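You operate a simulated robot arm through the tools that you are given. There is no shell and no other tool. Be economical: measure what you need, move in short steps, check, and stop when the job is done.

Carry out the task below with a simulated two-armed robot. There is one attempt and no reset: what you move stays moved.

TASK
On the top of the cloth table, fold the cloth in half.
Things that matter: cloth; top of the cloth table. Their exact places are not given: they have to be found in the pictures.

The check looks at the end state, three seconds after you hand in, the way a careful person would. Anything else that was tipped, shoved, dropped, spilled or broken makes it a failure. Flat cloth is picked up by pressing the open fingertips on it (5 to 10 N) and closing them slowly along it; thin cloth reads only 2 to 8 mm in the jaws.

THE ROBOT
Two 7-joint arms with two-finger parallel grippers on one trunk, on a base that drives. Base frame: it is fixed to the floor where the robot stands at the start and does not move with it; the origin is under the middle of the robot, x ahead of it, y to its left, z up; the surface under the hand at the start is at about z = 800. Units: mm, rad, N and s.
The left shoulder is at the start at [70, 163, 1120], the right one opposite. With the tool pointing down near the work surface each hand reaches from about 400 to 880 mm from the robot's upright axis, wherever it stands, measured 20 degrees to its own side. Places, roughly: cloth [700, 100, 800]; top of the cloth table [600, 600, 800]. Payload 3.43 kg a hand.
Tool frame (each hand has its own): the origin (TCP) lies between the finger pads and is the grasp point; the fingertips stand 34 mm ahead of it; z points along the fingers, y is the line along which they close. Largest opening 128 mm; finger width 24, thickness 12; the body of the gripper, 48 by 130 mm, starts 96 mm behind the TCP.
Orientation is that of the tool frame in the base frame, as a unit quaternion [w, x, y, z]. With the fingers straight down and closing along the base's y, the tool's x points along the base's -x, its y along +y and its z along -z.

THE INTERFACE
- The arms move only by the tool step_arm. It takes "left_targets", "right_targets" or both (then of equal length, played together; a hand with none holds still); each is a list of rows, each an object (a shift or turn left out is 0, a gripper value left out holds the last) with "linear": the shift along the tool's x, y, z in mm, a list of three; "angular": the turn, a rotation vector about the tool's x, y, z in rad, a list of three; "claw": the finger opening in mm, from 0 to 128. In form: [{"linear": [x, y, z], "angular": [ax, ay, az], "claw": claw}, ...]. A call has 1 to 8 rows; each row shifts and turns the commanded pose from where the row before left it, along the tool's axes as they then stand. A row lasts 0.2 s, in which the tool goes at most 50 mm and 0.15 rad; a call with a longer step from one row to the next is refused whole, and so is a gripper value outside its range. A pose out of reach is approached as far as the arm can. The call stops where the force on the tool passes 40 N (or 10 N more than at its start, if that is more) or the arm is blocked; 0.2 s more then pass. Each finger travels about 153 mm/s and halts on what it meets, pressing with about 25 N; the grip force reading is that of the motor and also rises with nothing between the fingers. The clock runs only during rows and for 0.2 s after the last one: add rows that do not move to give the fingers time. The reply holds the time, the measured pose of the TCP, the force on the tool along the base axes, the opening and the grip force, in the units named above and with some noise, with the torque about the TCP (base axes, N m) and any sound that the robot's microphone picked up.
- Cameras (640 x 400 px; columns grow to the right, rows downward): "scene" is now at [142.8, 9.1, 1336.7]; the picture's right is [0.18, -0.98, 0.00], its down [-0.70, -0.13, -0.70] and it looks along [0.69, 0.13, -0.72] (base axes); focal length 261 px, centre (320, 200). "left" rides on the left gripper at [76, 11, -160] in its tool frame; the picture's right is [-0.15, 0.99, 0.00], its down [-0.88, -0.13, -0.46] and it looks along [-0.45, -0.07, 0.89] (tool axes); focal length 234 px, centre (320, 200). "right" rides on the right gripper at [76, -11, -160] in its tool frame; the picture's right is [0.15, 0.99, 0.00], its down [-0.88, 0.13, -0.46] and it looks along [-0.45, 0.07, 0.89] (tool axes); focal length 234 px, centre (320, 200).
- get_image(camera): a new picture of that camera. The clock stands still meanwhile.
- raise_lower(by): slides the trunk up (or, below 0, down) by that many mm; the arms and the scene camera ride with it, the base frame stays. It gives what a move gives, with no picture.
- steer(legs): drives the robot by 1 to 6 legs, each [ahead, left, turn to the left] in mm, mm and rad, along the robot's own axes; the way and the turn of a leg run together, so that a leg with both is an arc; at most 1500 mm and 3.142 rad a leg. The arms and the cameras ride along, it lands a little off, and it stops where it bumps. It gives what a move gives.
- turn_head(pan, tilt): turns the head with the scene camera to pan (to the left, within 1.501 rad either way) and tilt (down, from -0.506 to 1.204), counted from straight ahead of the robot. It gives what a move gives.
- measure_at(camera, pixels): for up to 12 pixels [column, row] of the newest picture of that camera ("zoom" is the newest enlarged one), the place [x, y, z] in the base frame of the surface seen there, good to about 2 mm, but the place of the scene camera against the robot may be out by one fixed shift of up to 18 mm in any direction. The clock stands still meanwhile.
- close_up(camera, box): a new picture of the part [left, top, right, bottom] of that camera's present view, enlarged. The clock stands still meanwhile.
- finish_job(): hands the job in; it is judged then, once.

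Keep the steps short. Do not move on a guess: measure, check each grasp and each placing, and mend mistakes. In all there are 80 turns and 70 pictures (those below and enlarged ones count). Leave the grippers open and the arms clear of the work at the hand-in unless told otherwise, and finish with a single line.

The tools are called after ">>>" as name(argument=value, ...) on one line, values as JSON. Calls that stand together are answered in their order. step_arm: Moves the arms, as the interface text tells. Its arguments: {"type":"object","properties":{"left_targets":{"type":"array","items":{"type":"object","properties":{"linear":{"type":"array","items":{"type":"number"}},"angular":{"type":"array","items":{"type":"number"}},"claw":{"type":"number"}}}},"right_targets":{"type":"array","items":{"type":"object","properties":{"linear":{"type":"array","items":{"type":"number"}},"angular":{"type":"array","items":{"type":"number"}},"claw":{"type":"number"}}}}},"required":[]} The other tools are called the same way: raise_lower (by) slides the trunk up or down; steer (legs) drives the base; turn_head (pan, tilt) turns the head that bears the scene camera; get_image (camera) takes a picture; measure_at (camera, pixels) gives the place of the surface under pixels of a picture; close_up (camera, box) takes an enlarged picture of a part of a camera's view; finish_job () hands the job in.

At the start:

```text
time: 0.0
left_position: [611.5, 416.9, 1042.4]
left_ee_rot: [0.0, 0.0, 1.0, 0.0]
left_force: [1.3, -0.1, -0.1]
left_wrist_torque: [-0.02, 0.02, 0.0]
left_finger_gap: 128.0
left_finger_force: 0.0
right_position: [647.0, -157.9, 1000.6]
right_ee_rot: [0.0, 0.0, 1.0, 0.0]
right_force: [0.1, 0.0, -0.5]
right_wrist_torque: [0.0, -0.01, 0.01]
right_finger_gap: 128.0
right_finger_force: 0.1
trunk travel left (down, up): [-600.0, 340.0]
robot x, y, heading: [-1.1, 0.5, -0.004]
head pan, tilt: [0.183, 0.798]
```

scene: 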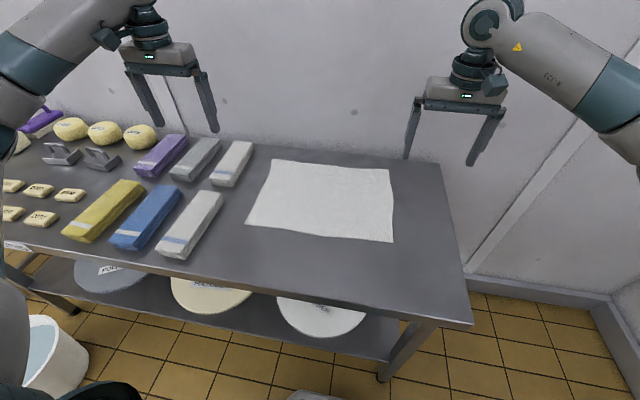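
right: 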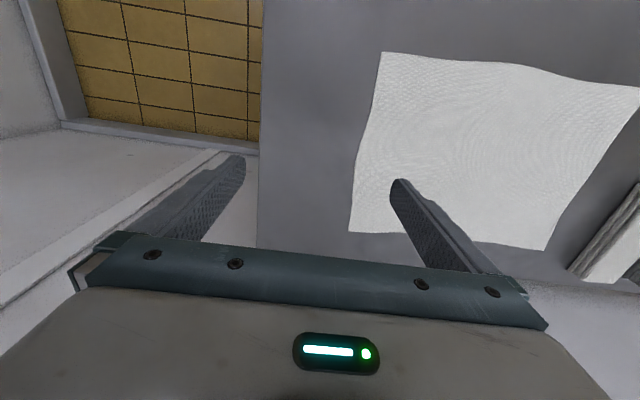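
left: 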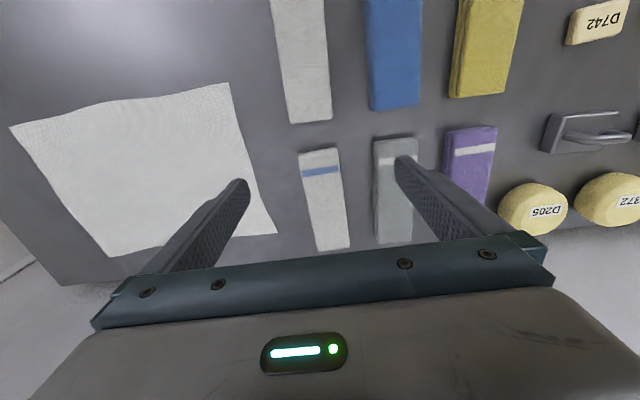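

The white cloth lies flat, with corners near scene pixels (275,160), (389,169), (393,242) and (247,224). I'll measure the corners and some table points.

>>> measure_at(camera="scene", pixels=[[276, 162], [388, 170], [392, 240], [249, 223], [320, 200], [330, 162], [320, 232], [262, 190], [391, 205], [330, 260], [420, 220], [320, 150]])

>>> measure_at(camera="left", pixels=[[228, 85], [12, 128], [112, 254], [275, 232], [150, 180], [270, 60], [255, 150], [120, 106]])

>>> measure_at(camera="right", pixels=[[383, 54], [636, 90], [545, 247], [352, 231], [450, 130], [320, 130], [520, 67], [365, 140]])

>>> close_up(camera="scene", box=[220, 130, 460, 280])

```text
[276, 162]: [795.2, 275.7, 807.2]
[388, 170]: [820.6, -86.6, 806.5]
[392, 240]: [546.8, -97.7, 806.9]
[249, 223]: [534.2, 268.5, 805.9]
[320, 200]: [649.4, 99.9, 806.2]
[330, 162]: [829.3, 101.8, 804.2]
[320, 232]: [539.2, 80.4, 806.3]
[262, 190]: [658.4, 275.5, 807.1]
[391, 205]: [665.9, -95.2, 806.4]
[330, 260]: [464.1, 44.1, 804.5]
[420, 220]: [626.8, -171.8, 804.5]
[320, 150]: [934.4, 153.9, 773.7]
```

```text
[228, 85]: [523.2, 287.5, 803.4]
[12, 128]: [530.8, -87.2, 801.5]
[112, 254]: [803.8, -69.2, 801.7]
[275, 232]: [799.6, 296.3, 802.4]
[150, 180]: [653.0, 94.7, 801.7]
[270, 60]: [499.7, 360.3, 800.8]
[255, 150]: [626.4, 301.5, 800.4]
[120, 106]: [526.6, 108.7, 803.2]
```

```text
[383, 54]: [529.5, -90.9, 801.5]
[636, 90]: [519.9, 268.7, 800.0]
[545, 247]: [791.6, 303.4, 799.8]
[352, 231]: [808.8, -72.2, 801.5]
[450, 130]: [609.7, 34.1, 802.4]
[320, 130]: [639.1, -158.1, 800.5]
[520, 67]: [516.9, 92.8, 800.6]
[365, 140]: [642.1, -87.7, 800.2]
```

```text
2.67 times, centred on (340, 205) of scene
```

zoom: 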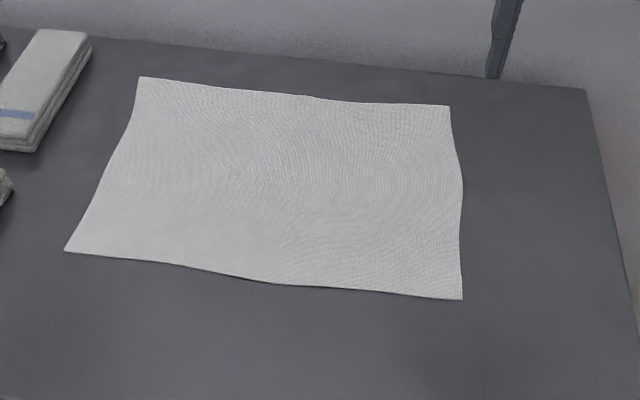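

The wrist cameras agree on the corners: near-left about (523,287), near-right (530,-90), far-left (800,298), far-right (807,-71). I'll fold the near edge over onto the far edge, using both hands. First I'll bring the hands above the near corners with the fingers at 40 mm.

>>> step_arm(left_targets=[{"linear": [13.2, -27, 28.7], "claw": 40}, {"linear": [13.2, -27, 28.7]}, {"linear": [13.2, -27, 28.7]}, {"linear": [13.2, -27, 28.7]}, {"linear": [13.2, -27, 28.7]}, {"linear": [13.2, -27, 28.7]}, {}], right_targets=[{"linear": [18, 17.2, 21.7], "claw": 40}, {"linear": [18, 17.2, 21.7]}, {"linear": [18, 17.2, 21.7]}, {"linear": [18, 17.2, 21.7]}, {"linear": [18, 17.2, 21.7]}, {"linear": [18, 17.2, 21.7]}, {}])

>>> get_image(camera="left")

>>> get_image(camera="right")

```text
time: 1.6
left_position: [531.0, 253.4, 867.7]
left_ee_rot: [0.001, 0.001, 1.0, -0.001]
left_force: [0.5, -0.3, 0.5]
left_wrist_torque: [-0.03, 0.0, -0.01]
left_finger_gap: 39.9
left_finger_force: 0.0
right_position: [540.2, -53.3, 869.0]
right_ee_rot: [0.0, 0.0, 1.0, 0.0]
right_force: [0.8, -1.0, 0.2]
right_wrist_torque: [0.0, 0.03, 0.01]
right_finger_gap: 40.0
right_finger_force: 0.1
trunk travel left (down, up): [-600.0, 340.0]
robot x, y, heading: [0.6, 0.8, 0.001]
head pan, tilt: [0.183, 0.798]
```

```text
65 pictures are left
```

left: 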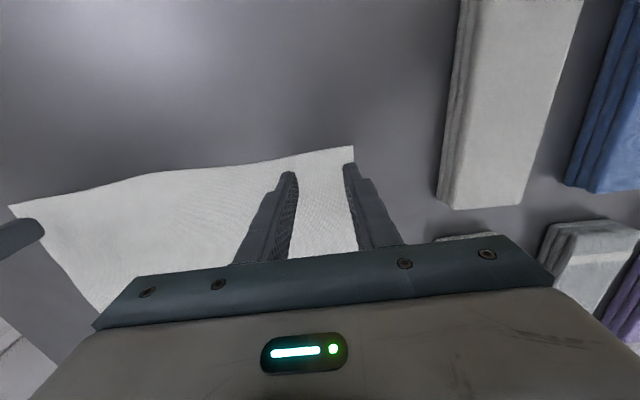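

```text
64 pictures are left
```

right: 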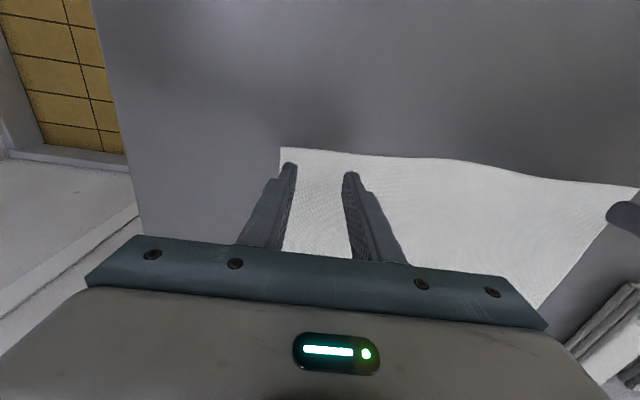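

Both pairs of fingers sit over the corners. I'll measure the edges and fingertips in both wrist pictures to check the inset.

>>> measure_at(camera="left", pixels=[[352, 149], [286, 162], [320, 155], [347, 166], [291, 175], [320, 190]])

>>> measure_at(camera="right", pixels=[[283, 150], [320, 153], [355, 155], [290, 166], [350, 176], [320, 190]])

```text
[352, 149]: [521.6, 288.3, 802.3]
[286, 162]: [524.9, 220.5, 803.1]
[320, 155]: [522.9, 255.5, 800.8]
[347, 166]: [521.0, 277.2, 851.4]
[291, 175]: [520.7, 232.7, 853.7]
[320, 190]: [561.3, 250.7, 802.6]
```

```text
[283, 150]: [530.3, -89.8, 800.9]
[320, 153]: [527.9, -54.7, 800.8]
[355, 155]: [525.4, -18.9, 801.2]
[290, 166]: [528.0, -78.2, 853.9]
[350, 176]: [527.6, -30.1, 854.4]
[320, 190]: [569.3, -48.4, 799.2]
```

The finger fronts line up with the cloth edge. I'll lower slowly to touch at TCP z≈836.

>>> step_arm(left_targets=[{"linear": [0, 0, 12]}, {"linear": [0, 0, 10]}, {"linear": [0, 0, 6]}, {"linear": [0, 0, 4]}, {}], right_targets=[{"linear": [2, 0, 12]}, {"linear": [0, 0, 11]}, {"linear": [0, 0, 6]}, {"linear": [0, 0, 4]}, {}])

```text
time: 2.8
left_position: [530.9, 255.0, 838.3]
left_ee_rot: [0.0, 0.0, 1.0, -0.001]
left_force: [0.4, -0.7, 0.2]
left_wrist_torque: [-0.02, -0.01, 0.01]
left_finger_gap: 39.9
left_finger_force: 0.1
right_position: [538.4, -53.4, 835.7]
right_ee_rot: [-0.001, 0.001, 1.0, 0.0]
right_force: [-0.2, 0.6, 0.1]
right_wrist_torque: [0.0, 0.0, 0.02]
right_finger_gap: 39.9
right_finger_force: 0.0
trunk travel left (down, up): [-600.0, 340.0]
robot x, y, heading: [2.1, -1.3, 0.001]
head pan, tilt: [0.183, 0.798]
```

No contact yet, so I'll go down a little further.

>>> step_arm(left_targets=[{"linear": [0, 0, 2]}, {"linear": [0, 0, 2]}, {}], right_targets=[{"linear": [0, 0, 1]}, {"linear": [0, 0, 1]}, {}])

```text
time: 3.6
left_position: [530.4, 254.4, 834.6]
left_ee_rot: [0.001, 0.0, 1.0, 0.0]
left_force: [0.7, -1.3, 7.7]
left_wrist_torque: [0.02, -0.01, 0.01]
left_finger_gap: 39.7
left_finger_force: 0.0
right_position: [537.9, -54.6, 835.7]
right_ee_rot: [-0.001, 0.0, 1.0, 0.0]
right_force: [-0.2, 0.7, 1.5]
right_wrist_torque: [0.03, -0.02, 0.02]
right_finger_gap: 40.0
right_finger_force: 0.0
trunk travel left (down, up): [-600.0, 340.0]
robot x, y, heading: [-2.4, -1.0, -0.001]
head pan, tilt: [0.183, 0.798]
```

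Left presses with 7.7 N, which is right. The right hand reads 1.5 N and needs about 1 mm more.

>>> step_arm(right_targets=[{"linear": [0, 0, 1]}, {}])

```text
time: 4.2
left_position: [529.7, 253.8, 836.2]
left_ee_rot: [0.0, 0.001, 1.0, 0.001]
left_force: [2.2, -0.3, 7.2]
left_wrist_torque: [0.07, -0.02, -0.01]
left_finger_gap: 39.7
left_finger_force: 0.0
right_position: [538.1, -53.8, 834.7]
right_ee_rot: [0.001, 0.0, 1.0, 0.001]
right_force: [0.5, 2.3, 12.6]
right_wrist_torque: [-0.06, 0.0, 0.01]
right_finger_gap: 39.8
right_finger_force: 0.0
trunk travel left (down, up): [-600.0, 340.0]
robot x, y, heading: [2.4, -1.5, -0.003]
head pan, tilt: [0.183, 0.798]
```

Right reads 12.6 N, a bit high, so I'll back off 0.4 mm. Then I'll close both slowly.

>>> step_arm(left_targets=[{}, {"claw": 35}, {"claw": 30}, {"claw": 25}, {"claw": 20}, {"claw": 15}, {"claw": 10}, {"claw": 6}], right_targets=[{"linear": [0, 0, -0.4]}, {"claw": 35}, {"claw": 30}, {"claw": 25}, {"claw": 20}, {"claw": 15}, {"claw": 10}, {"claw": 6}])

>>> step_arm(left_targets=[{"claw": 3}, {"claw": 0}, {}, {}], right_targets=[{"claw": 3}, {"claw": 0}, {}, {}])

>>> get_image(camera="left")

>>> get_image(camera="right")

```text
time: 6.0
left_position: [528.7, 254.4, 835.2]
left_ee_rot: [0.001, 0.0, 1.0, -0.001]
left_force: [0.2, -1.4, 7.7]
left_wrist_torque: [-0.08, 0.04, 0.0]
left_finger_gap: 5.8
left_finger_force: 0.1
right_position: [537.0, -53.7, 836.1]
right_ee_rot: [0.0, 0.001, 1.0, 0.0]
right_force: [-1.2, 0.7, 14.1]
right_wrist_torque: [0.03, 0.06, 0.0]
right_finger_gap: 5.2
right_finger_force: 0.2
trunk travel left (down, up): [-600.0, 340.0]
robot x, y, heading: [2.1, -1.4, -0.003]
head pan, tilt: [0.183, 0.798]
```

```text
time: 7.0
left_position: [529.2, 254.2, 835.0]
left_ee_rot: [0.001, 0.0, 1.0, 0.0]
left_force: [-0.3, -3.2, 6.7]
left_wrist_torque: [-0.11, 0.04, 0.01]
left_finger_gap: 2.2
left_finger_force: 25.1
right_position: [537.1, -53.8, 836.2]
right_ee_rot: [0.002, 0.0, 1.0, 0.0]
right_force: [-0.6, 3.7, 13.9]
right_wrist_torque: [0.12, 0.05, -0.02]
right_finger_gap: 2.4
right_finger_force: 25.0
trunk travel left (down, up): [-600.0, 340.0]
robot x, y, heading: [-0.4, -0.8, -0.006]
head pan, tilt: [0.183, 0.798]
```

```text
63 pictures are left
```

left: 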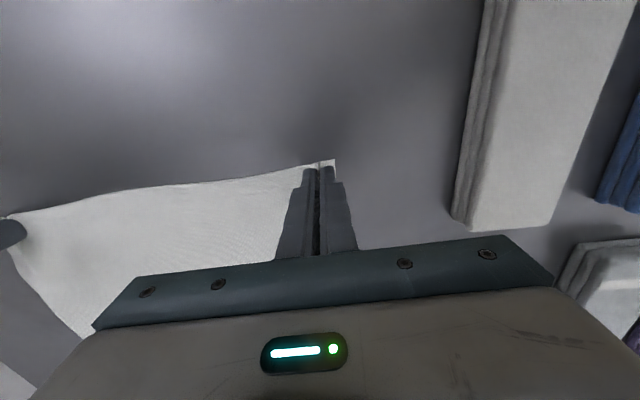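

```text
62 pictures are left
```

right: 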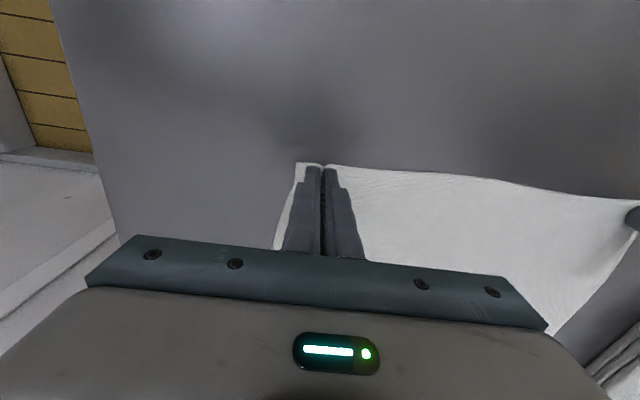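

Both corners are bunched in the jaws, with gaps of 2.2 and 2.4 mm. I'll lift 40 mm and check that the cloth follows.

>>> step_arm(left_targets=[{"linear": [0, 0, -8]}, {"linear": [0, 0, -16]}, {"linear": [0, 0, -16]}, {}], right_targets=[{"linear": [0, 0, -8]}, {"linear": [0, 0, -16]}, {"linear": [0, 0, -16]}, {}])

>>> get_image(camera="scene")

>>> get_image(camera="left")

>>> get_image(camera="right")

```text
time: 8.0
left_position: [531.3, 254.6, 874.6]
left_ee_rot: [0.001, 0.0, 1.0, 0.0]
left_force: [0.3, -2.9, 0.2]
left_wrist_torque: [-0.12, 0.04, -0.03]
left_finger_gap: 2.1
left_finger_force: 24.8
right_position: [537.8, -54.6, 874.3]
right_ee_rot: [0.0, 0.0, 1.0, 0.0]
right_force: [1.1, 2.7, -0.7]
right_wrist_torque: [0.11, -0.01, 0.03]
right_finger_gap: 2.0
right_finger_force: 25.3
trunk travel left (down, up): [-600.0, 340.0]
robot x, y, heading: [-2.6, -1.5, -0.001]
head pan, tilt: [0.183, 0.798]
```

```text
61 pictures are left
```

scene: 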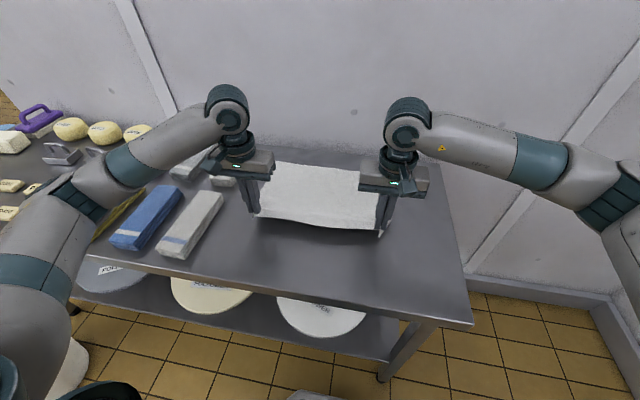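

```text
60 pictures are left
```

left: 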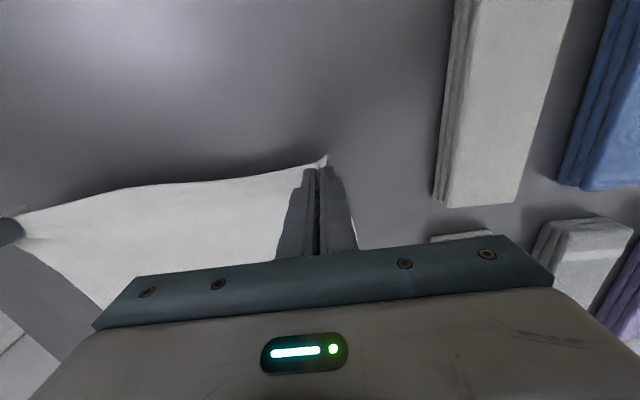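

```text
59 pictures are left
```

right: 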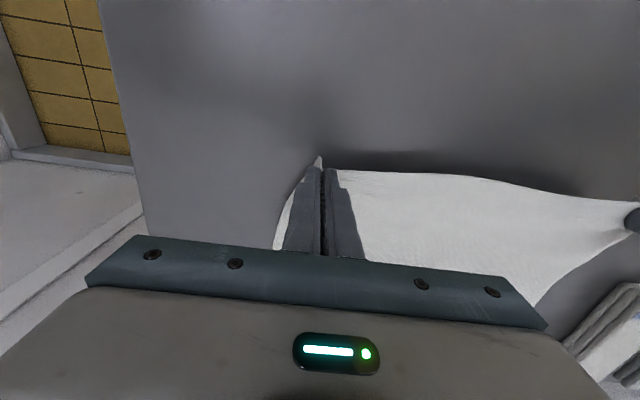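

The grip is good. But folding away from me would leave the gripped strip curled under, and there is no room by the wall to tilt the hands over. Pulling the far edge toward me lets the hands tilt naturally during the fold. I'll lay this edge back down and open while lightly touching, so the bunches spread flat.

>>> step_arm(left_targets=[{"linear": [0, 0, 16]}, {"linear": [0, 0, 16]}, {"linear": [0, 0, 7]}, {"claw": 8}, {"claw": 18}, {"claw": 30}, {"claw": 40}, {}], right_targets=[{"linear": [0, 0, 16]}, {"linear": [0, 0, 16]}, {"linear": [0, 0, 7]}, {"claw": 8}, {"claw": 18}, {"claw": 30}, {"claw": 40}, {}])

>>> step_arm(left_targets=[{"linear": [0, 0, -20]}, {"linear": [0, 0, -30]}, {"linear": [0, 0, -30]}, {}], right_targets=[{"linear": [0, 0, -20]}, {"linear": [0, 0, -30]}, {"linear": [0, 0, -30]}, {}])

>>> get_image(camera="left")

>>> get_image(camera="right")

```text
time: 9.8
left_position: [532.0, 254.9, 836.2]
left_ee_rot: [0.0, -0.001, 1.0, 0.0]
left_force: [-0.4, 0.5, 2.9]
left_wrist_torque: [0.0, 0.01, -0.01]
left_finger_gap: 39.0
left_finger_force: 0.0
right_position: [537.1, -54.0, 836.3]
right_ee_rot: [0.0, 0.0, 1.0, 0.0]
right_force: [1.3, 1.1, 5.2]
right_wrist_torque: [0.0, -0.01, 0.01]
right_finger_gap: 38.3
right_finger_force: 0.0
trunk travel left (down, up): [-600.0, 340.0]
robot x, y, heading: [-1.4, -3.2, 0.005]
head pan, tilt: [0.183, 0.798]
```

```text
time: 10.8
left_position: [530.4, 253.5, 913.8]
left_ee_rot: [-0.001, 0.0, 1.0, 0.0]
left_force: [0.4, -0.2, 1.2]
left_wrist_torque: [-0.01, 0.02, 0.02]
left_finger_gap: 39.7
left_finger_force: 0.0
right_position: [539.1, -52.6, 915.6]
right_ee_rot: [-0.001, 0.0, 1.0, 0.0]
right_force: [0.1, -0.9, -0.3]
right_wrist_torque: [-0.01, -0.01, 0.0]
right_finger_gap: 40.0
right_finger_force: 0.0
trunk travel left (down, up): [-600.0, 340.0]
robot x, y, heading: [2.1, 0.7, 0.003]
head pan, tilt: [0.183, 0.798]
```

```text
58 pictures are left
```

left: 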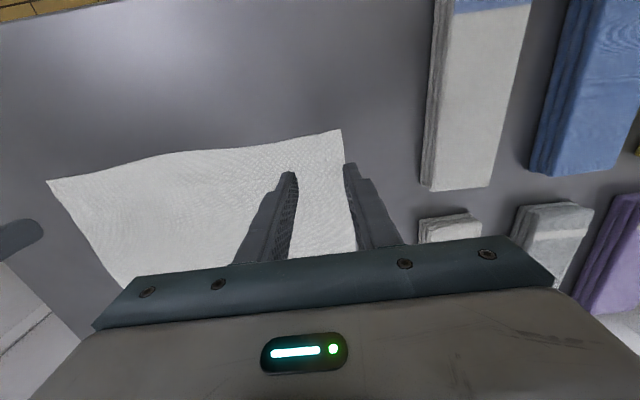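

```text
57 pictures are left
```

right: 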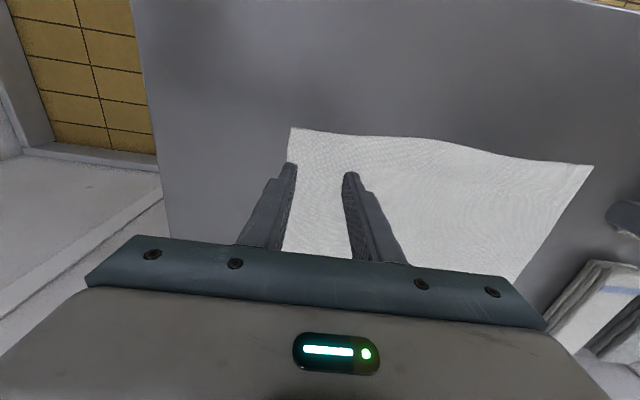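

The corners fell back flat. Now I'll move both hands above the far corners, to about left (792,263) and right (799,-36).

>>> step_arm(left_targets=[{"linear": [-43.5, 1.5, 0]}, {"linear": [-43.5, 1.5, 0]}, {"linear": [-43.5, 1.5, 0]}, {"linear": [-43.5, 1.5, 0]}, {"linear": [-43.5, 1.5, 17]}, {"linear": [-43.5, 1.5, 18]}, {}], right_targets=[{"linear": [-43.5, 3, 0]}, {"linear": [-43.5, 3, 0]}, {"linear": [-43.5, 3, 0]}, {"linear": [-43.5, 3, 0]}, {"linear": [-43.5, 3, 17]}, {"linear": [-43.5, 3, 18]}, {}])

>>> get_image(camera="left")

>>> get_image(camera="right")

>>> get_image(camera="scene")

```text
time: 12.4
left_position: [792.1, 262.9, 881.5]
left_ee_rot: [0.001, 0.001, 1.0, 0.0]
left_force: [-0.3, -0.1, 0.2]
left_wrist_torque: [0.01, 0.01, 0.02]
left_finger_gap: 39.9
left_finger_force: 0.1
right_position: [798.0, -37.8, 879.8]
right_ee_rot: [0.001, -0.001, 1.0, 0.0]
right_force: [-1.3, 0.0, -0.1]
right_wrist_torque: [0.04, 0.0, 0.03]
right_finger_gap: 40.1
right_finger_force: 0.0
trunk travel left (down, up): [-600.0, 340.0]
robot x, y, heading: [1.2, -2.7, -0.0]
head pan, tilt: [0.183, 0.798]
```

```text
56 pictures are left
```

left: 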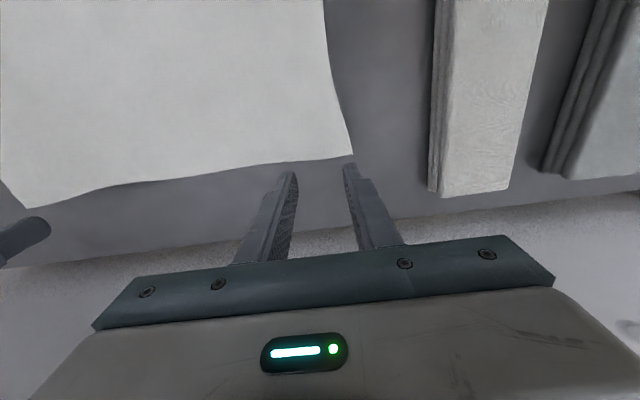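

```text
55 pictures are left
```

right: 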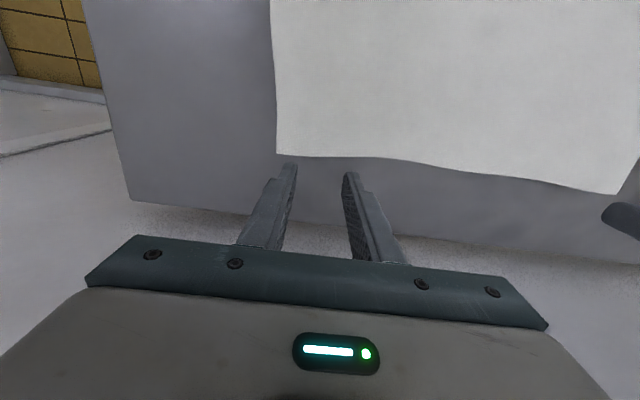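

```text
54 pictures are left
```

scene: 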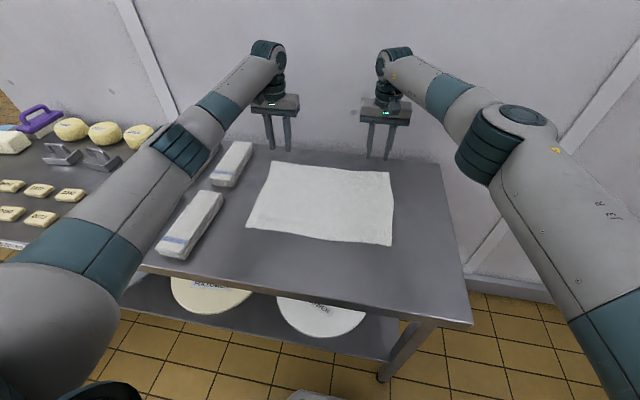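

The edge is at row ~160 in both pictures. I'll measure it.

>>> measure_at(camera="left", pixels=[[351, 153], [320, 157], [290, 161], [250, 166], [330, 60]])

>>> measure_at(camera="right", pixels=[[278, 153], [320, 155], [355, 156], [400, 160], [274, 60]])

```text
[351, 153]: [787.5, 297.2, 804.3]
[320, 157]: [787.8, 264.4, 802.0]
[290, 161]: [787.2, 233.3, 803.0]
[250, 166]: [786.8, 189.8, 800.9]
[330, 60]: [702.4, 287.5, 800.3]
```

```text
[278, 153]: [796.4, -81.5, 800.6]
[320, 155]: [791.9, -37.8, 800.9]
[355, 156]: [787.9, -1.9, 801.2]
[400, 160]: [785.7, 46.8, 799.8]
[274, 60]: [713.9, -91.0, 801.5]
```

The far edge is at x≈788 (left) and 793 (right), so I'll shift back 12–14 mm and descend close to contact.

>>> step_arm(left_targets=[{"linear": [12, -1, 14]}, {"linear": [0, 0, 14]}, {"linear": [0, 0, 9]}, {"linear": [0, 0, 6]}, {}, {}], right_targets=[{"linear": [14, -6, 14]}, {"linear": [0, 0, 14]}, {"linear": [0, 0, 9]}, {"linear": [0, 0, 6]}, {}, {}])

>>> step_arm(left_targets=[{"linear": [0, 0, 1]}, {"linear": [0, 0, 1]}, {}], right_targets=[{"linear": [0, 0, 1]}, {"linear": [0, 0, 1]}, {}])

```text
time: 13.8
left_position: [779.8, 262.8, 838.3]
left_ee_rot: [-0.001, 0.0, 1.0, 0.0]
left_force: [-0.1, 0.4, -0.3]
left_wrist_torque: [-0.02, 0.0, 0.02]
left_finger_gap: 39.8
left_finger_force: 0.1
right_position: [784.1, -43.2, 837.6]
right_ee_rot: [0.001, 0.0, 1.0, 0.0]
right_force: [-0.2, -0.9, 0.2]
right_wrist_torque: [0.01, 0.02, 0.02]
right_finger_gap: 39.9
right_finger_force: 0.1
trunk travel left (down, up): [-600.0, 340.0]
robot x, y, heading: [-1.5, 1.9, 0.003]
head pan, tilt: [0.183, 0.798]
```

```text
time: 14.6
left_position: [779.8, 262.9, 836.1]
left_ee_rot: [0.001, 0.0, 1.0, 0.0]
left_force: [0.3, 0.5, 0.0]
left_wrist_torque: [-0.01, 0.02, 0.02]
left_finger_gap: 39.9
left_finger_force: 0.0
right_position: [784.4, -42.5, 835.8]
right_ee_rot: [0.0, 0.0, 1.0, 0.0]
right_force: [-1.0, 0.3, 1.1]
right_wrist_torque: [0.0, -0.01, 0.01]
right_finger_gap: 39.8
right_finger_force: 0.0
trunk travel left (down, up): [-600.0, 340.0]
robot x, y, heading: [0.9, -1.0, 0.0]
head pan, tilt: [0.183, 0.798]
```

Just touching on the right; I'll go a little further on both.

>>> step_arm(left_targets=[{"linear": [0, 0, 1]}, {"linear": [0, 0, 0.5]}, {}], right_targets=[{"linear": [0, 0, 0.7]}, {}, {}])

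```text
time: 15.4
left_position: [779.7, 262.7, 835.5]
left_ee_rot: [0.001, 0.0, 1.0, 0.0]
left_force: [0.8, 0.9, 6.9]
left_wrist_torque: [0.08, 0.0, 0.0]
left_finger_gap: 39.8
left_finger_force: 0.0
right_position: [784.6, -43.0, 835.9]
right_ee_rot: [0.0, 0.0, 1.0, -0.001]
right_force: [1.0, 0.4, 1.3]
right_wrist_torque: [-0.03, -0.04, -0.01]
right_finger_gap: 40.0
right_finger_force: 0.1
trunk travel left (down, up): [-600.0, 340.0]
robot x, y, heading: [0.4, 1.1, -0.005]
head pan, tilt: [0.183, 0.798]
```

Left reads 6.9 N. Right needs a bit more.

>>> step_arm(right_targets=[{"linear": [0, 0, 0.7]}, {}])

```text
time: 16.0
left_position: [779.7, 262.7, 836.2]
left_ee_rot: [0.001, 0.0, 1.0, 0.0]
left_force: [1.2, 0.5, 5.3]
left_wrist_torque: [0.09, -0.01, 0.0]
left_finger_gap: 39.8
left_finger_force: 0.0
right_position: [784.3, -42.7, 836.6]
right_ee_rot: [0.001, 0.0, 1.0, -0.001]
right_force: [1.5, 0.9, 6.4]
right_wrist_torque: [0.0, -0.08, -0.01]
right_finger_gap: 39.8
right_finger_force: 0.0
trunk travel left (down, up): [-600.0, 340.0]
robot x, y, heading: [-1.0, 2.1, 0.002]
head pan, tilt: [0.183, 0.798]
```

Both are pressing at 5–6 N, so I'll close slowly.

>>> step_arm(left_targets=[{"linear": [0, 0, 0.2], "claw": 36}, {"claw": 31}, {"claw": 26}, {"claw": 21}, {"claw": 16}, {"claw": 11}, {"claw": 6}], right_targets=[{"claw": 36}, {"claw": 31}, {"claw": 26}, {"claw": 21}, {"claw": 16}, {"claw": 11}, {"claw": 6}])

>>> step_arm(left_targets=[{"claw": 3}, {"claw": 0}, {}, {}, {"linear": [0, 0, -8]}, {"linear": [0, 0, -16]}, {"linear": [0, 0, -16]}, {}], right_targets=[{"claw": 3}, {"claw": 0}, {}, {}, {"linear": [0, 0, -8]}, {"linear": [0, 0, -16]}, {"linear": [0, 0, -16]}, {}])

>>> get_image(camera="left")

>>> get_image(camera="right")

```text
time: 17.6
left_position: [777.5, 262.1, 835.0]
left_ee_rot: [0.0, 0.0, 1.0, -0.001]
left_force: [0.0, -0.1, 2.2]
left_wrist_torque: [-0.02, 0.02, 0.02]
left_finger_gap: 6.0
left_finger_force: 0.1
right_position: [782.8, -43.7, 835.0]
right_ee_rot: [0.002, 0.0, 1.0, 0.0]
right_force: [-0.2, -0.3, 8.9]
right_wrist_torque: [-0.05, -0.01, -0.02]
right_finger_gap: 5.1
right_finger_force: 0.1
trunk travel left (down, up): [-600.0, 340.0]
robot x, y, heading: [1.2, 2.4, -0.0]
head pan, tilt: [0.183, 0.798]
```

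```text
time: 19.4
left_position: [781.1, 262.9, 872.7]
left_ee_rot: [0.0, 0.0, 1.0, -0.001]
left_force: [-0.4, -0.8, -0.3]
left_wrist_torque: [-0.04, 0.02, 0.02]
left_finger_gap: 2.1
left_finger_force: 24.8
right_position: [785.7, -42.8, 874.4]
right_ee_rot: [0.0, -0.001, 1.0, 0.0]
right_force: [-0.2, 1.0, 0.1]
right_wrist_torque: [0.0, 0.0, -0.03]
right_finger_gap: 2.0
right_finger_force: 25.1
trunk travel left (down, up): [-600.0, 340.0]
robot x, y, heading: [-1.2, 2.3, 0.004]
head pan, tilt: [0.183, 0.798]
```

```text
53 pictures are left
```

left: 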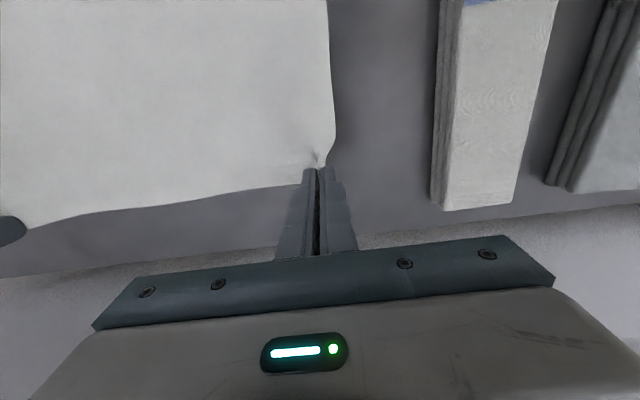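

```text
52 pictures are left
```

right: 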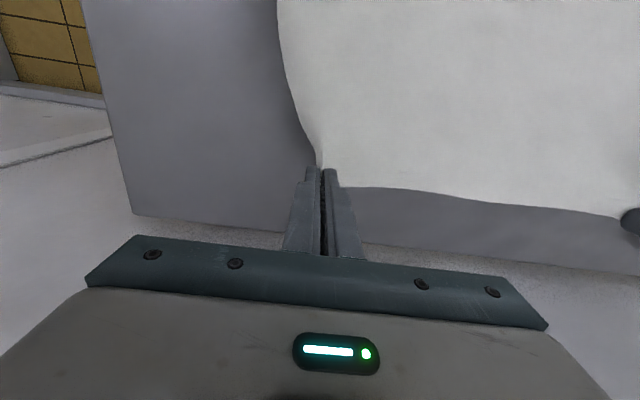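

Both corners are held and lifted. Now I'll do the first half of the fold arc, up and toward me. The hands tilt gradually so the fingers lean over with the cloth.

>>> step_arm(left_targets=[{"linear": [33.2, -1, -33.7], "angular": [0, -0.14, 0]}, {"linear": [18.4, -1, -20.4], "angular": [0, -0.07, 0]}, {"linear": [23, -1, -16.7], "angular": [0, -0.07, 0]}, {"linear": [24.2, -1, -13.6], "angular": [0, -0.07, 0]}, {"linear": [27.3, -1, -12.3], "angular": [0, -0.07, 0]}, {}], right_targets=[{"linear": [33.2, -1, -33.7], "angular": [0, -0.14, 0]}, {"linear": [18.4, -1, -20.4], "angular": [0, -0.07, 0]}, {"linear": [23, -1, -16.7], "angular": [0, -0.07, 0]}, {"linear": [24.2, -1, -13.6], "angular": [0, -0.07, 0]}, {"linear": [27.3, -1, -12.3], "angular": [0, -0.07, 0]}, {}])

>>> get_image(camera="scene")

>>> get_image(camera="left")

```text
time: 20.8
left_position: [643.5, 257.2, 944.7]
left_ee_rot: [0.208, -0.001, 0.978, 0.001]
left_force: [-0.6, -0.9, -0.3]
left_wrist_torque: [-0.02, 0.0, 0.0]
left_finger_gap: 2.0
left_finger_force: 25.0
right_position: [648.7, -49.2, 945.1]
right_ee_rot: [0.208, 0.001, 0.978, 0.0]
right_force: [0.3, 0.2, 0.2]
right_wrist_torque: [0.01, 0.03, 0.02]
right_finger_gap: 2.2
right_finger_force: 25.5
trunk travel left (down, up): [-600.0, 340.0]
robot x, y, heading: [-0.2, 0.1, -0.004]
head pan, tilt: [0.183, 0.798]
```

```text
51 pictures are left
```

scene: 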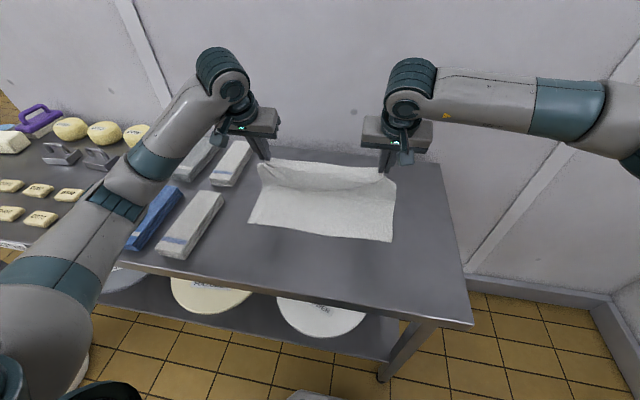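

```text
50 pictures are left
```

left: 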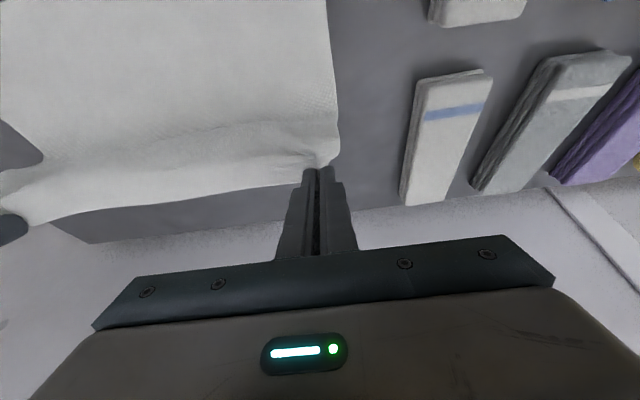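

The cloth is folding cleanly. Continuing the arc, then a check before touchdown.

>>> step_arm(left_targets=[{"linear": [28.9, -1, -8.6], "angular": [0, -0.07, 0]}, {"linear": [27.5, -1, -5.5], "angular": [0, -0.07, 0]}, {"linear": [26.8, -1, -1.5], "angular": [0, -0.06, 0]}, {"linear": [29.4, -1, 2.4], "angular": [0, -0.06, 0]}, {}], right_targets=[{"linear": [28.9, -1, -8.6], "angular": [0, -0.07, 0]}, {"linear": [27.5, -1, -5.5], "angular": [0, -0.07, 0]}, {"linear": [26.8, -1, -1.5], "angular": [0, -0.06, 0]}, {"linear": [29.4, -1, 2.4], "angular": [0, -0.06, 0]}, {}])

>>> get_image(camera="scene")

>>> get_image(camera="left")

>>> get_image(camera="right")

```text
time: 22.0
left_position: [542.0, 252.4, 899.8]
left_ee_rot: [0.335, 0.0, 0.942, 0.0]
left_force: [-0.2, -1.5, 0.3]
left_wrist_torque: [-0.02, -0.03, -0.02]
left_finger_gap: 2.1
left_finger_force: 25.3
right_position: [545.3, -52.1, 901.6]
right_ee_rot: [0.334, 0.001, 0.943, 0.0]
right_force: [0.3, -0.1, -0.3]
right_wrist_torque: [0.03, -0.01, 0.01]
right_finger_gap: 1.9
right_finger_force: 25.0
trunk travel left (down, up): [-600.0, 340.0]
robot x, y, heading: [-1.3, -0.9, -0.003]
head pan, tilt: [0.183, 0.798]
```

```text
49 pictures are left
```

scene: 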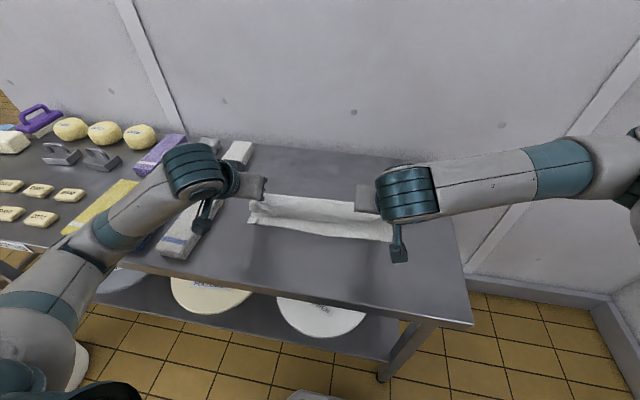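

```text
48 pictures are left
```

left: 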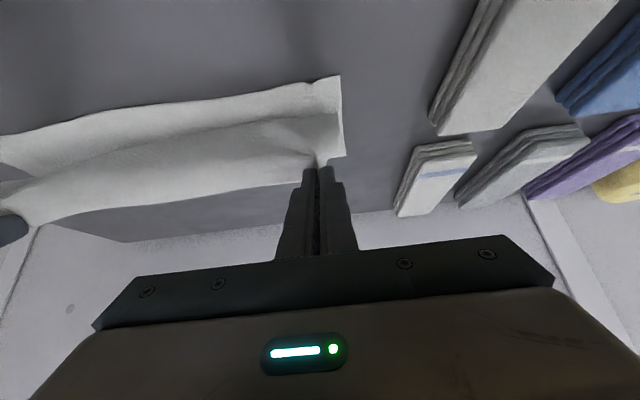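

```text
47 pictures are left
```

right: 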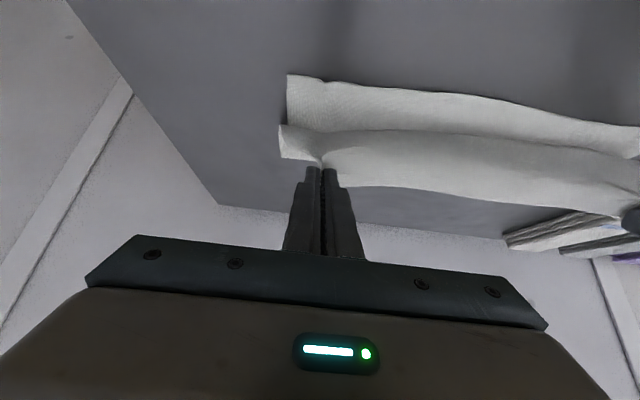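

Going well. Before landing I'll check where the lower layer's near corners and the gripped edge are.

>>> measure_at(camera="left", pixels=[[339, 78], [300, 85], [250, 92], [343, 152], [316, 163], [250, 187]])

>>> measure_at(camera="right", pixels=[[291, 77], [340, 83], [400, 88], [283, 127], [322, 160], [400, 187]])

```text
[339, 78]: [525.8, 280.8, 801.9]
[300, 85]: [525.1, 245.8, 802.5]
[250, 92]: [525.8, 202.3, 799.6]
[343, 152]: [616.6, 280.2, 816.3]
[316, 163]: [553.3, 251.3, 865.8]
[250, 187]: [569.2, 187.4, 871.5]
```

```text
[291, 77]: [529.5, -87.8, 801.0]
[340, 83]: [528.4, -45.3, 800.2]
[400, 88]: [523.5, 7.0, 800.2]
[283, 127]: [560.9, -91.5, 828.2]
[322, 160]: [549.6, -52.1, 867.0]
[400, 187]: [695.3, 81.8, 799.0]
```

The lower layer hasn't moved (near edge x≈526–529). I'll lower onto it, stopping slightly above contact.

>>> step_arm(left_targets=[{"linear": [18.7, -1, 6.2], "angular": [0, -0.03, 0]}, {"linear": [18.7, -1, 6.2], "angular": [0, -0.03, 0]}, {"linear": [12.5, -1, 7], "angular": [0, -0.04, 0]}, {"linear": [12, 0, 6]}, {}, {}], right_targets=[{"linear": [18.7, -1, 6.2], "angular": [0, -0.03, 0]}, {"linear": [18.7, -1, 6.2], "angular": [0, -0.03, 0]}, {"linear": [12.5, 0, 7], "angular": [0, -0.04, 0]}, {"linear": [12, 0, 6]}, {}, {}])

>>> get_image(camera="left")

>>> get_image(camera="right")

>>> get_image(camera="scene")

```text
time: 23.4
left_position: [527.0, 249.6, 835.7]
left_ee_rot: [0.38, 0.0, 0.925, 0.0]
left_force: [0.4, 0.1, 4.4]
left_wrist_torque: [-0.04, -0.07, -0.02]
left_finger_gap: 2.0
left_finger_force: 25.5
left hand out of reach, approached as far as the arm can: row 2, 3
right_position: [515.4, -55.0, 840.4]
right_ee_rot: [0.38, 0.0, 0.925, 0.0]
right_force: [-0.7, 0.1, -1.4]
right_wrist_torque: [0.01, 0.02, -0.01]
right_finger_gap: 2.2
right_finger_force: 24.8
trunk travel left (down, up): [-600.0, 340.0]
robot x, y, heading: [0.4, -0.1, -0.001]
head pan, tilt: [0.183, 0.798]
```

```text
46 pictures are left
```

left: 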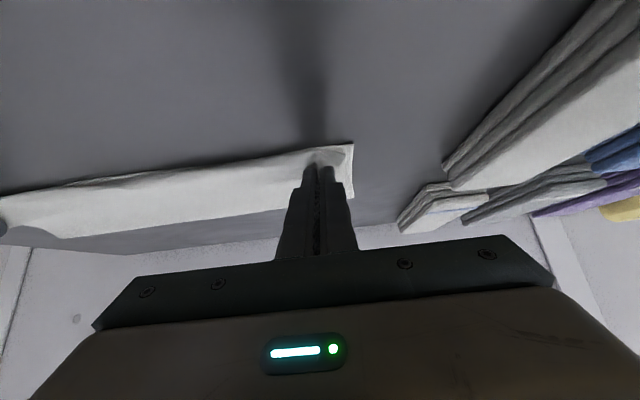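

```text
45 pictures are left
```

right: 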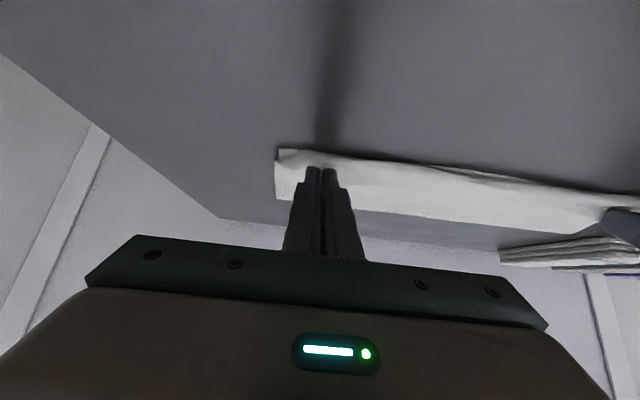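

```text
44 pictures are left
```

scene: 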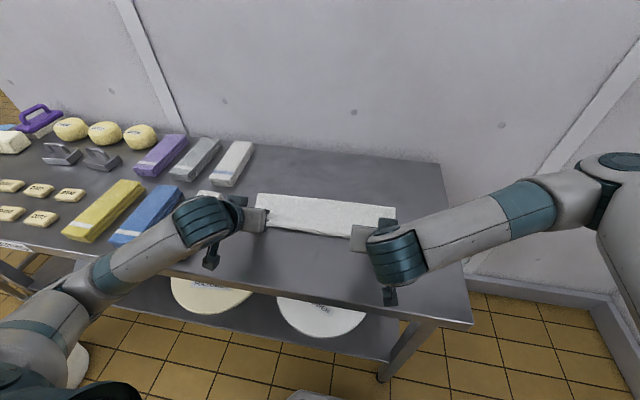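

The left hand hit its reach limit and stands about 13 mm short (x=527). I'll tilt it back 0.1 rad and move it 12 mm toward me.

>>> step_arm(left_targets=[{"linear": [2.8, 0, -5.6], "angular": [0, 0.05, 0]}, {"linear": [2.9, 0, -5.7], "angular": [0, 0.05, 0]}, {}])

```text
time: 24.2
left_position: [515.4, 251.9, 842.5]
left_ee_rot: [0.332, 0.0, 0.943, 0.0]
left_force: [1.0, -1.1, -0.4]
left_wrist_torque: [-0.05, 0.02, -0.02]
left_finger_gap: 2.3
left_finger_force: 24.8
right_position: [516.6, -53.7, 841.1]
right_ee_rot: [0.38, 0.0, 0.925, 0.0]
right_force: [-0.3, 1.2, 1.4]
right_wrist_torque: [0.0, 0.0, -0.02]
right_finger_gap: 2.1
right_finger_force: 24.8
trunk travel left (down, up): [-600.0, 340.0]
robot x, y, heading: [0.1, 0.8, 0.003]
head pan, tilt: [0.183, 0.798]
```

That worked: the left tip is now at about x=534. I'll look at both edges.

>>> get_image(camera="left")

>>> close_up(camera="scene", box=[220, 160, 420, 285])

>>> close_up(camera="right", box=[240, 110, 480, 260])

```text
43 pictures are left
```

left: 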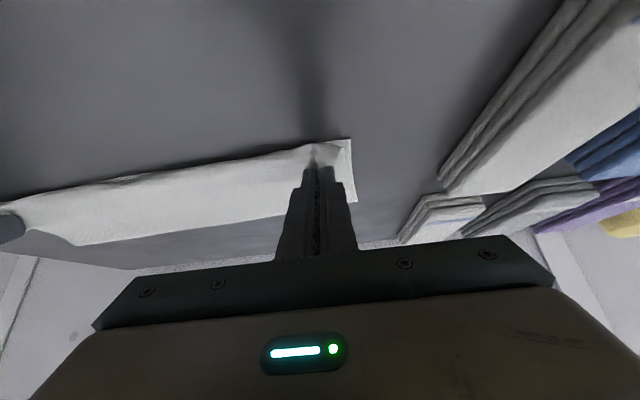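

```text
3.20 times, centred on (320, 222) of scene
```

zoom: 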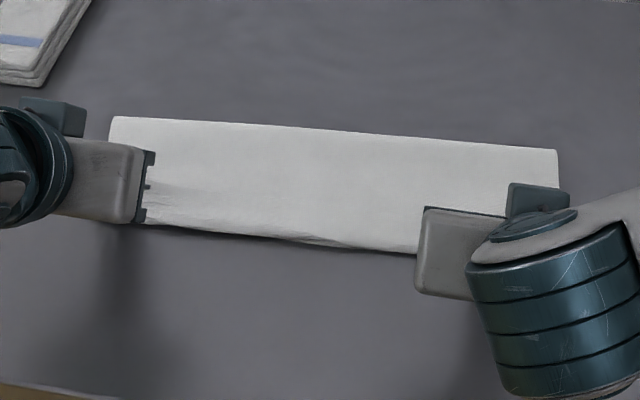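

```text
2.67 times, centred on (360, 185) of right
```

zoom: 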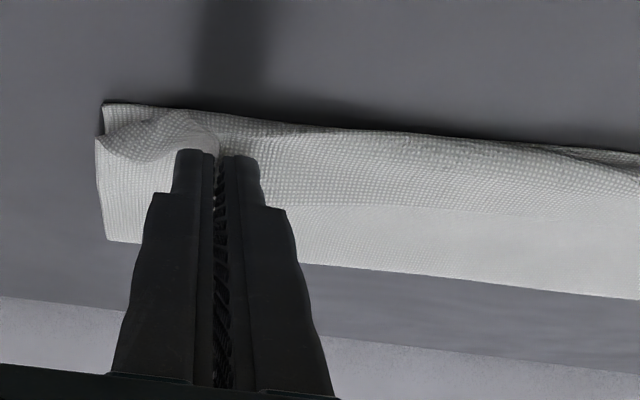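

The top edge lies along the bottom edge. I'll lower to a light touch, then open slowly so the bunches spread.

>>> step_arm(left_targets=[{"linear": [1.6, 0, 2]}, {"linear": [1, 0, 1.2]}, {}], right_targets=[{"linear": [1.8, 0, 1.8]}, {"linear": [1, 0, 1]}, {}])

```text
time: 25.0
left_position: [515.0, 251.3, 837.7]
left_ee_rot: [0.334, 0.001, 0.942, -0.001]
left_force: [1.3, -0.7, 6.1]
left_wrist_torque: [-0.04, -0.13, -0.03]
left_finger_gap: 2.3
left_finger_force: 25.1
right_position: [515.5, -52.4, 838.8]
right_ee_rot: [0.38, 0.0, 0.925, 0.0]
right_force: [-0.2, 0.4, 0.4]
right_wrist_torque: [0.01, 0.01, 0.01]
right_finger_gap: 1.9
right_finger_force: 25.3
trunk travel left (down, up): [-600.0, 340.0]
robot x, y, heading: [-2.8, -0.8, 0.001]
head pan, tilt: [0.183, 0.798]
```

Left touches; right needs about 2 mm more. Then I'll open slowly to 44 mm, and retract the hands up and back along the fingers.

>>> step_arm(right_targets=[{"linear": [1.1, 0, 1.1]}, {"linear": [0.4, 0, 0.4]}, {}])

>>> step_arm(left_targets=[{"claw": 6}, {"claw": 12}, {"claw": 18}, {"claw": 24}, {"claw": 30}, {"claw": 37}, {"claw": 44}, {}], right_targets=[{"claw": 6}, {"claw": 12}, {"claw": 18}, {"claw": 24}, {"claw": 30}, {"claw": 37}, {"claw": 44}, {}])

>>> get_image(camera="left")

>>> get_image(camera="right")

```text
time: 25.8
left_position: [514.3, 251.3, 836.4]
left_ee_rot: [0.334, 0.0, 0.943, 0.0]
left_force: [2.1, -1.2, 5.1]
left_wrist_torque: [-0.04, -0.09, -0.02]
left_finger_gap: 2.1
left_finger_force: 25.2
right_position: [515.4, -53.3, 836.8]
right_ee_rot: [0.38, 0.0, 0.925, 0.0]
right_force: [0.5, -1.0, 4.7]
right_wrist_torque: [0.03, -0.08, 0.03]
right_finger_gap: 2.1
right_finger_force: 25.3
trunk travel left (down, up): [-600.0, 340.0]
robot x, y, heading: [0.6, -1.9, 0.0]
head pan, tilt: [0.183, 0.798]
```

```text
time: 27.6
left_position: [515.4, 250.1, 836.5]
left_ee_rot: [0.334, 0.0, 0.943, 0.0]
left_force: [0.9, -1.5, 2.0]
left_wrist_torque: [-0.02, 0.0, 0.01]
left_finger_gap: 43.6
left_finger_force: 0.0
right_position: [514.9, -53.7, 837.0]
right_ee_rot: [0.381, -0.001, 0.925, 0.0]
right_force: [-0.4, -0.8, -0.3]
right_wrist_torque: [0.02, -0.02, 0.0]
right_finger_gap: 44.0
right_finger_force: 0.0
trunk travel left (down, up): [-600.0, 340.0]
robot x, y, heading: [1.9, 0.8, 0.001]
head pan, tilt: [0.183, 0.798]
```

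```text
40 pictures are left
```

left: 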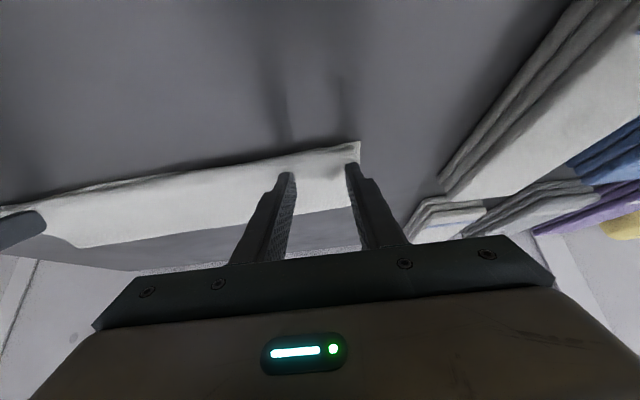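

```text
39 pictures are left
```

right: 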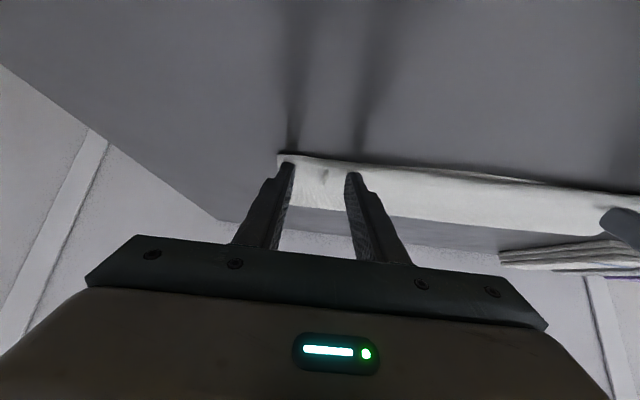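

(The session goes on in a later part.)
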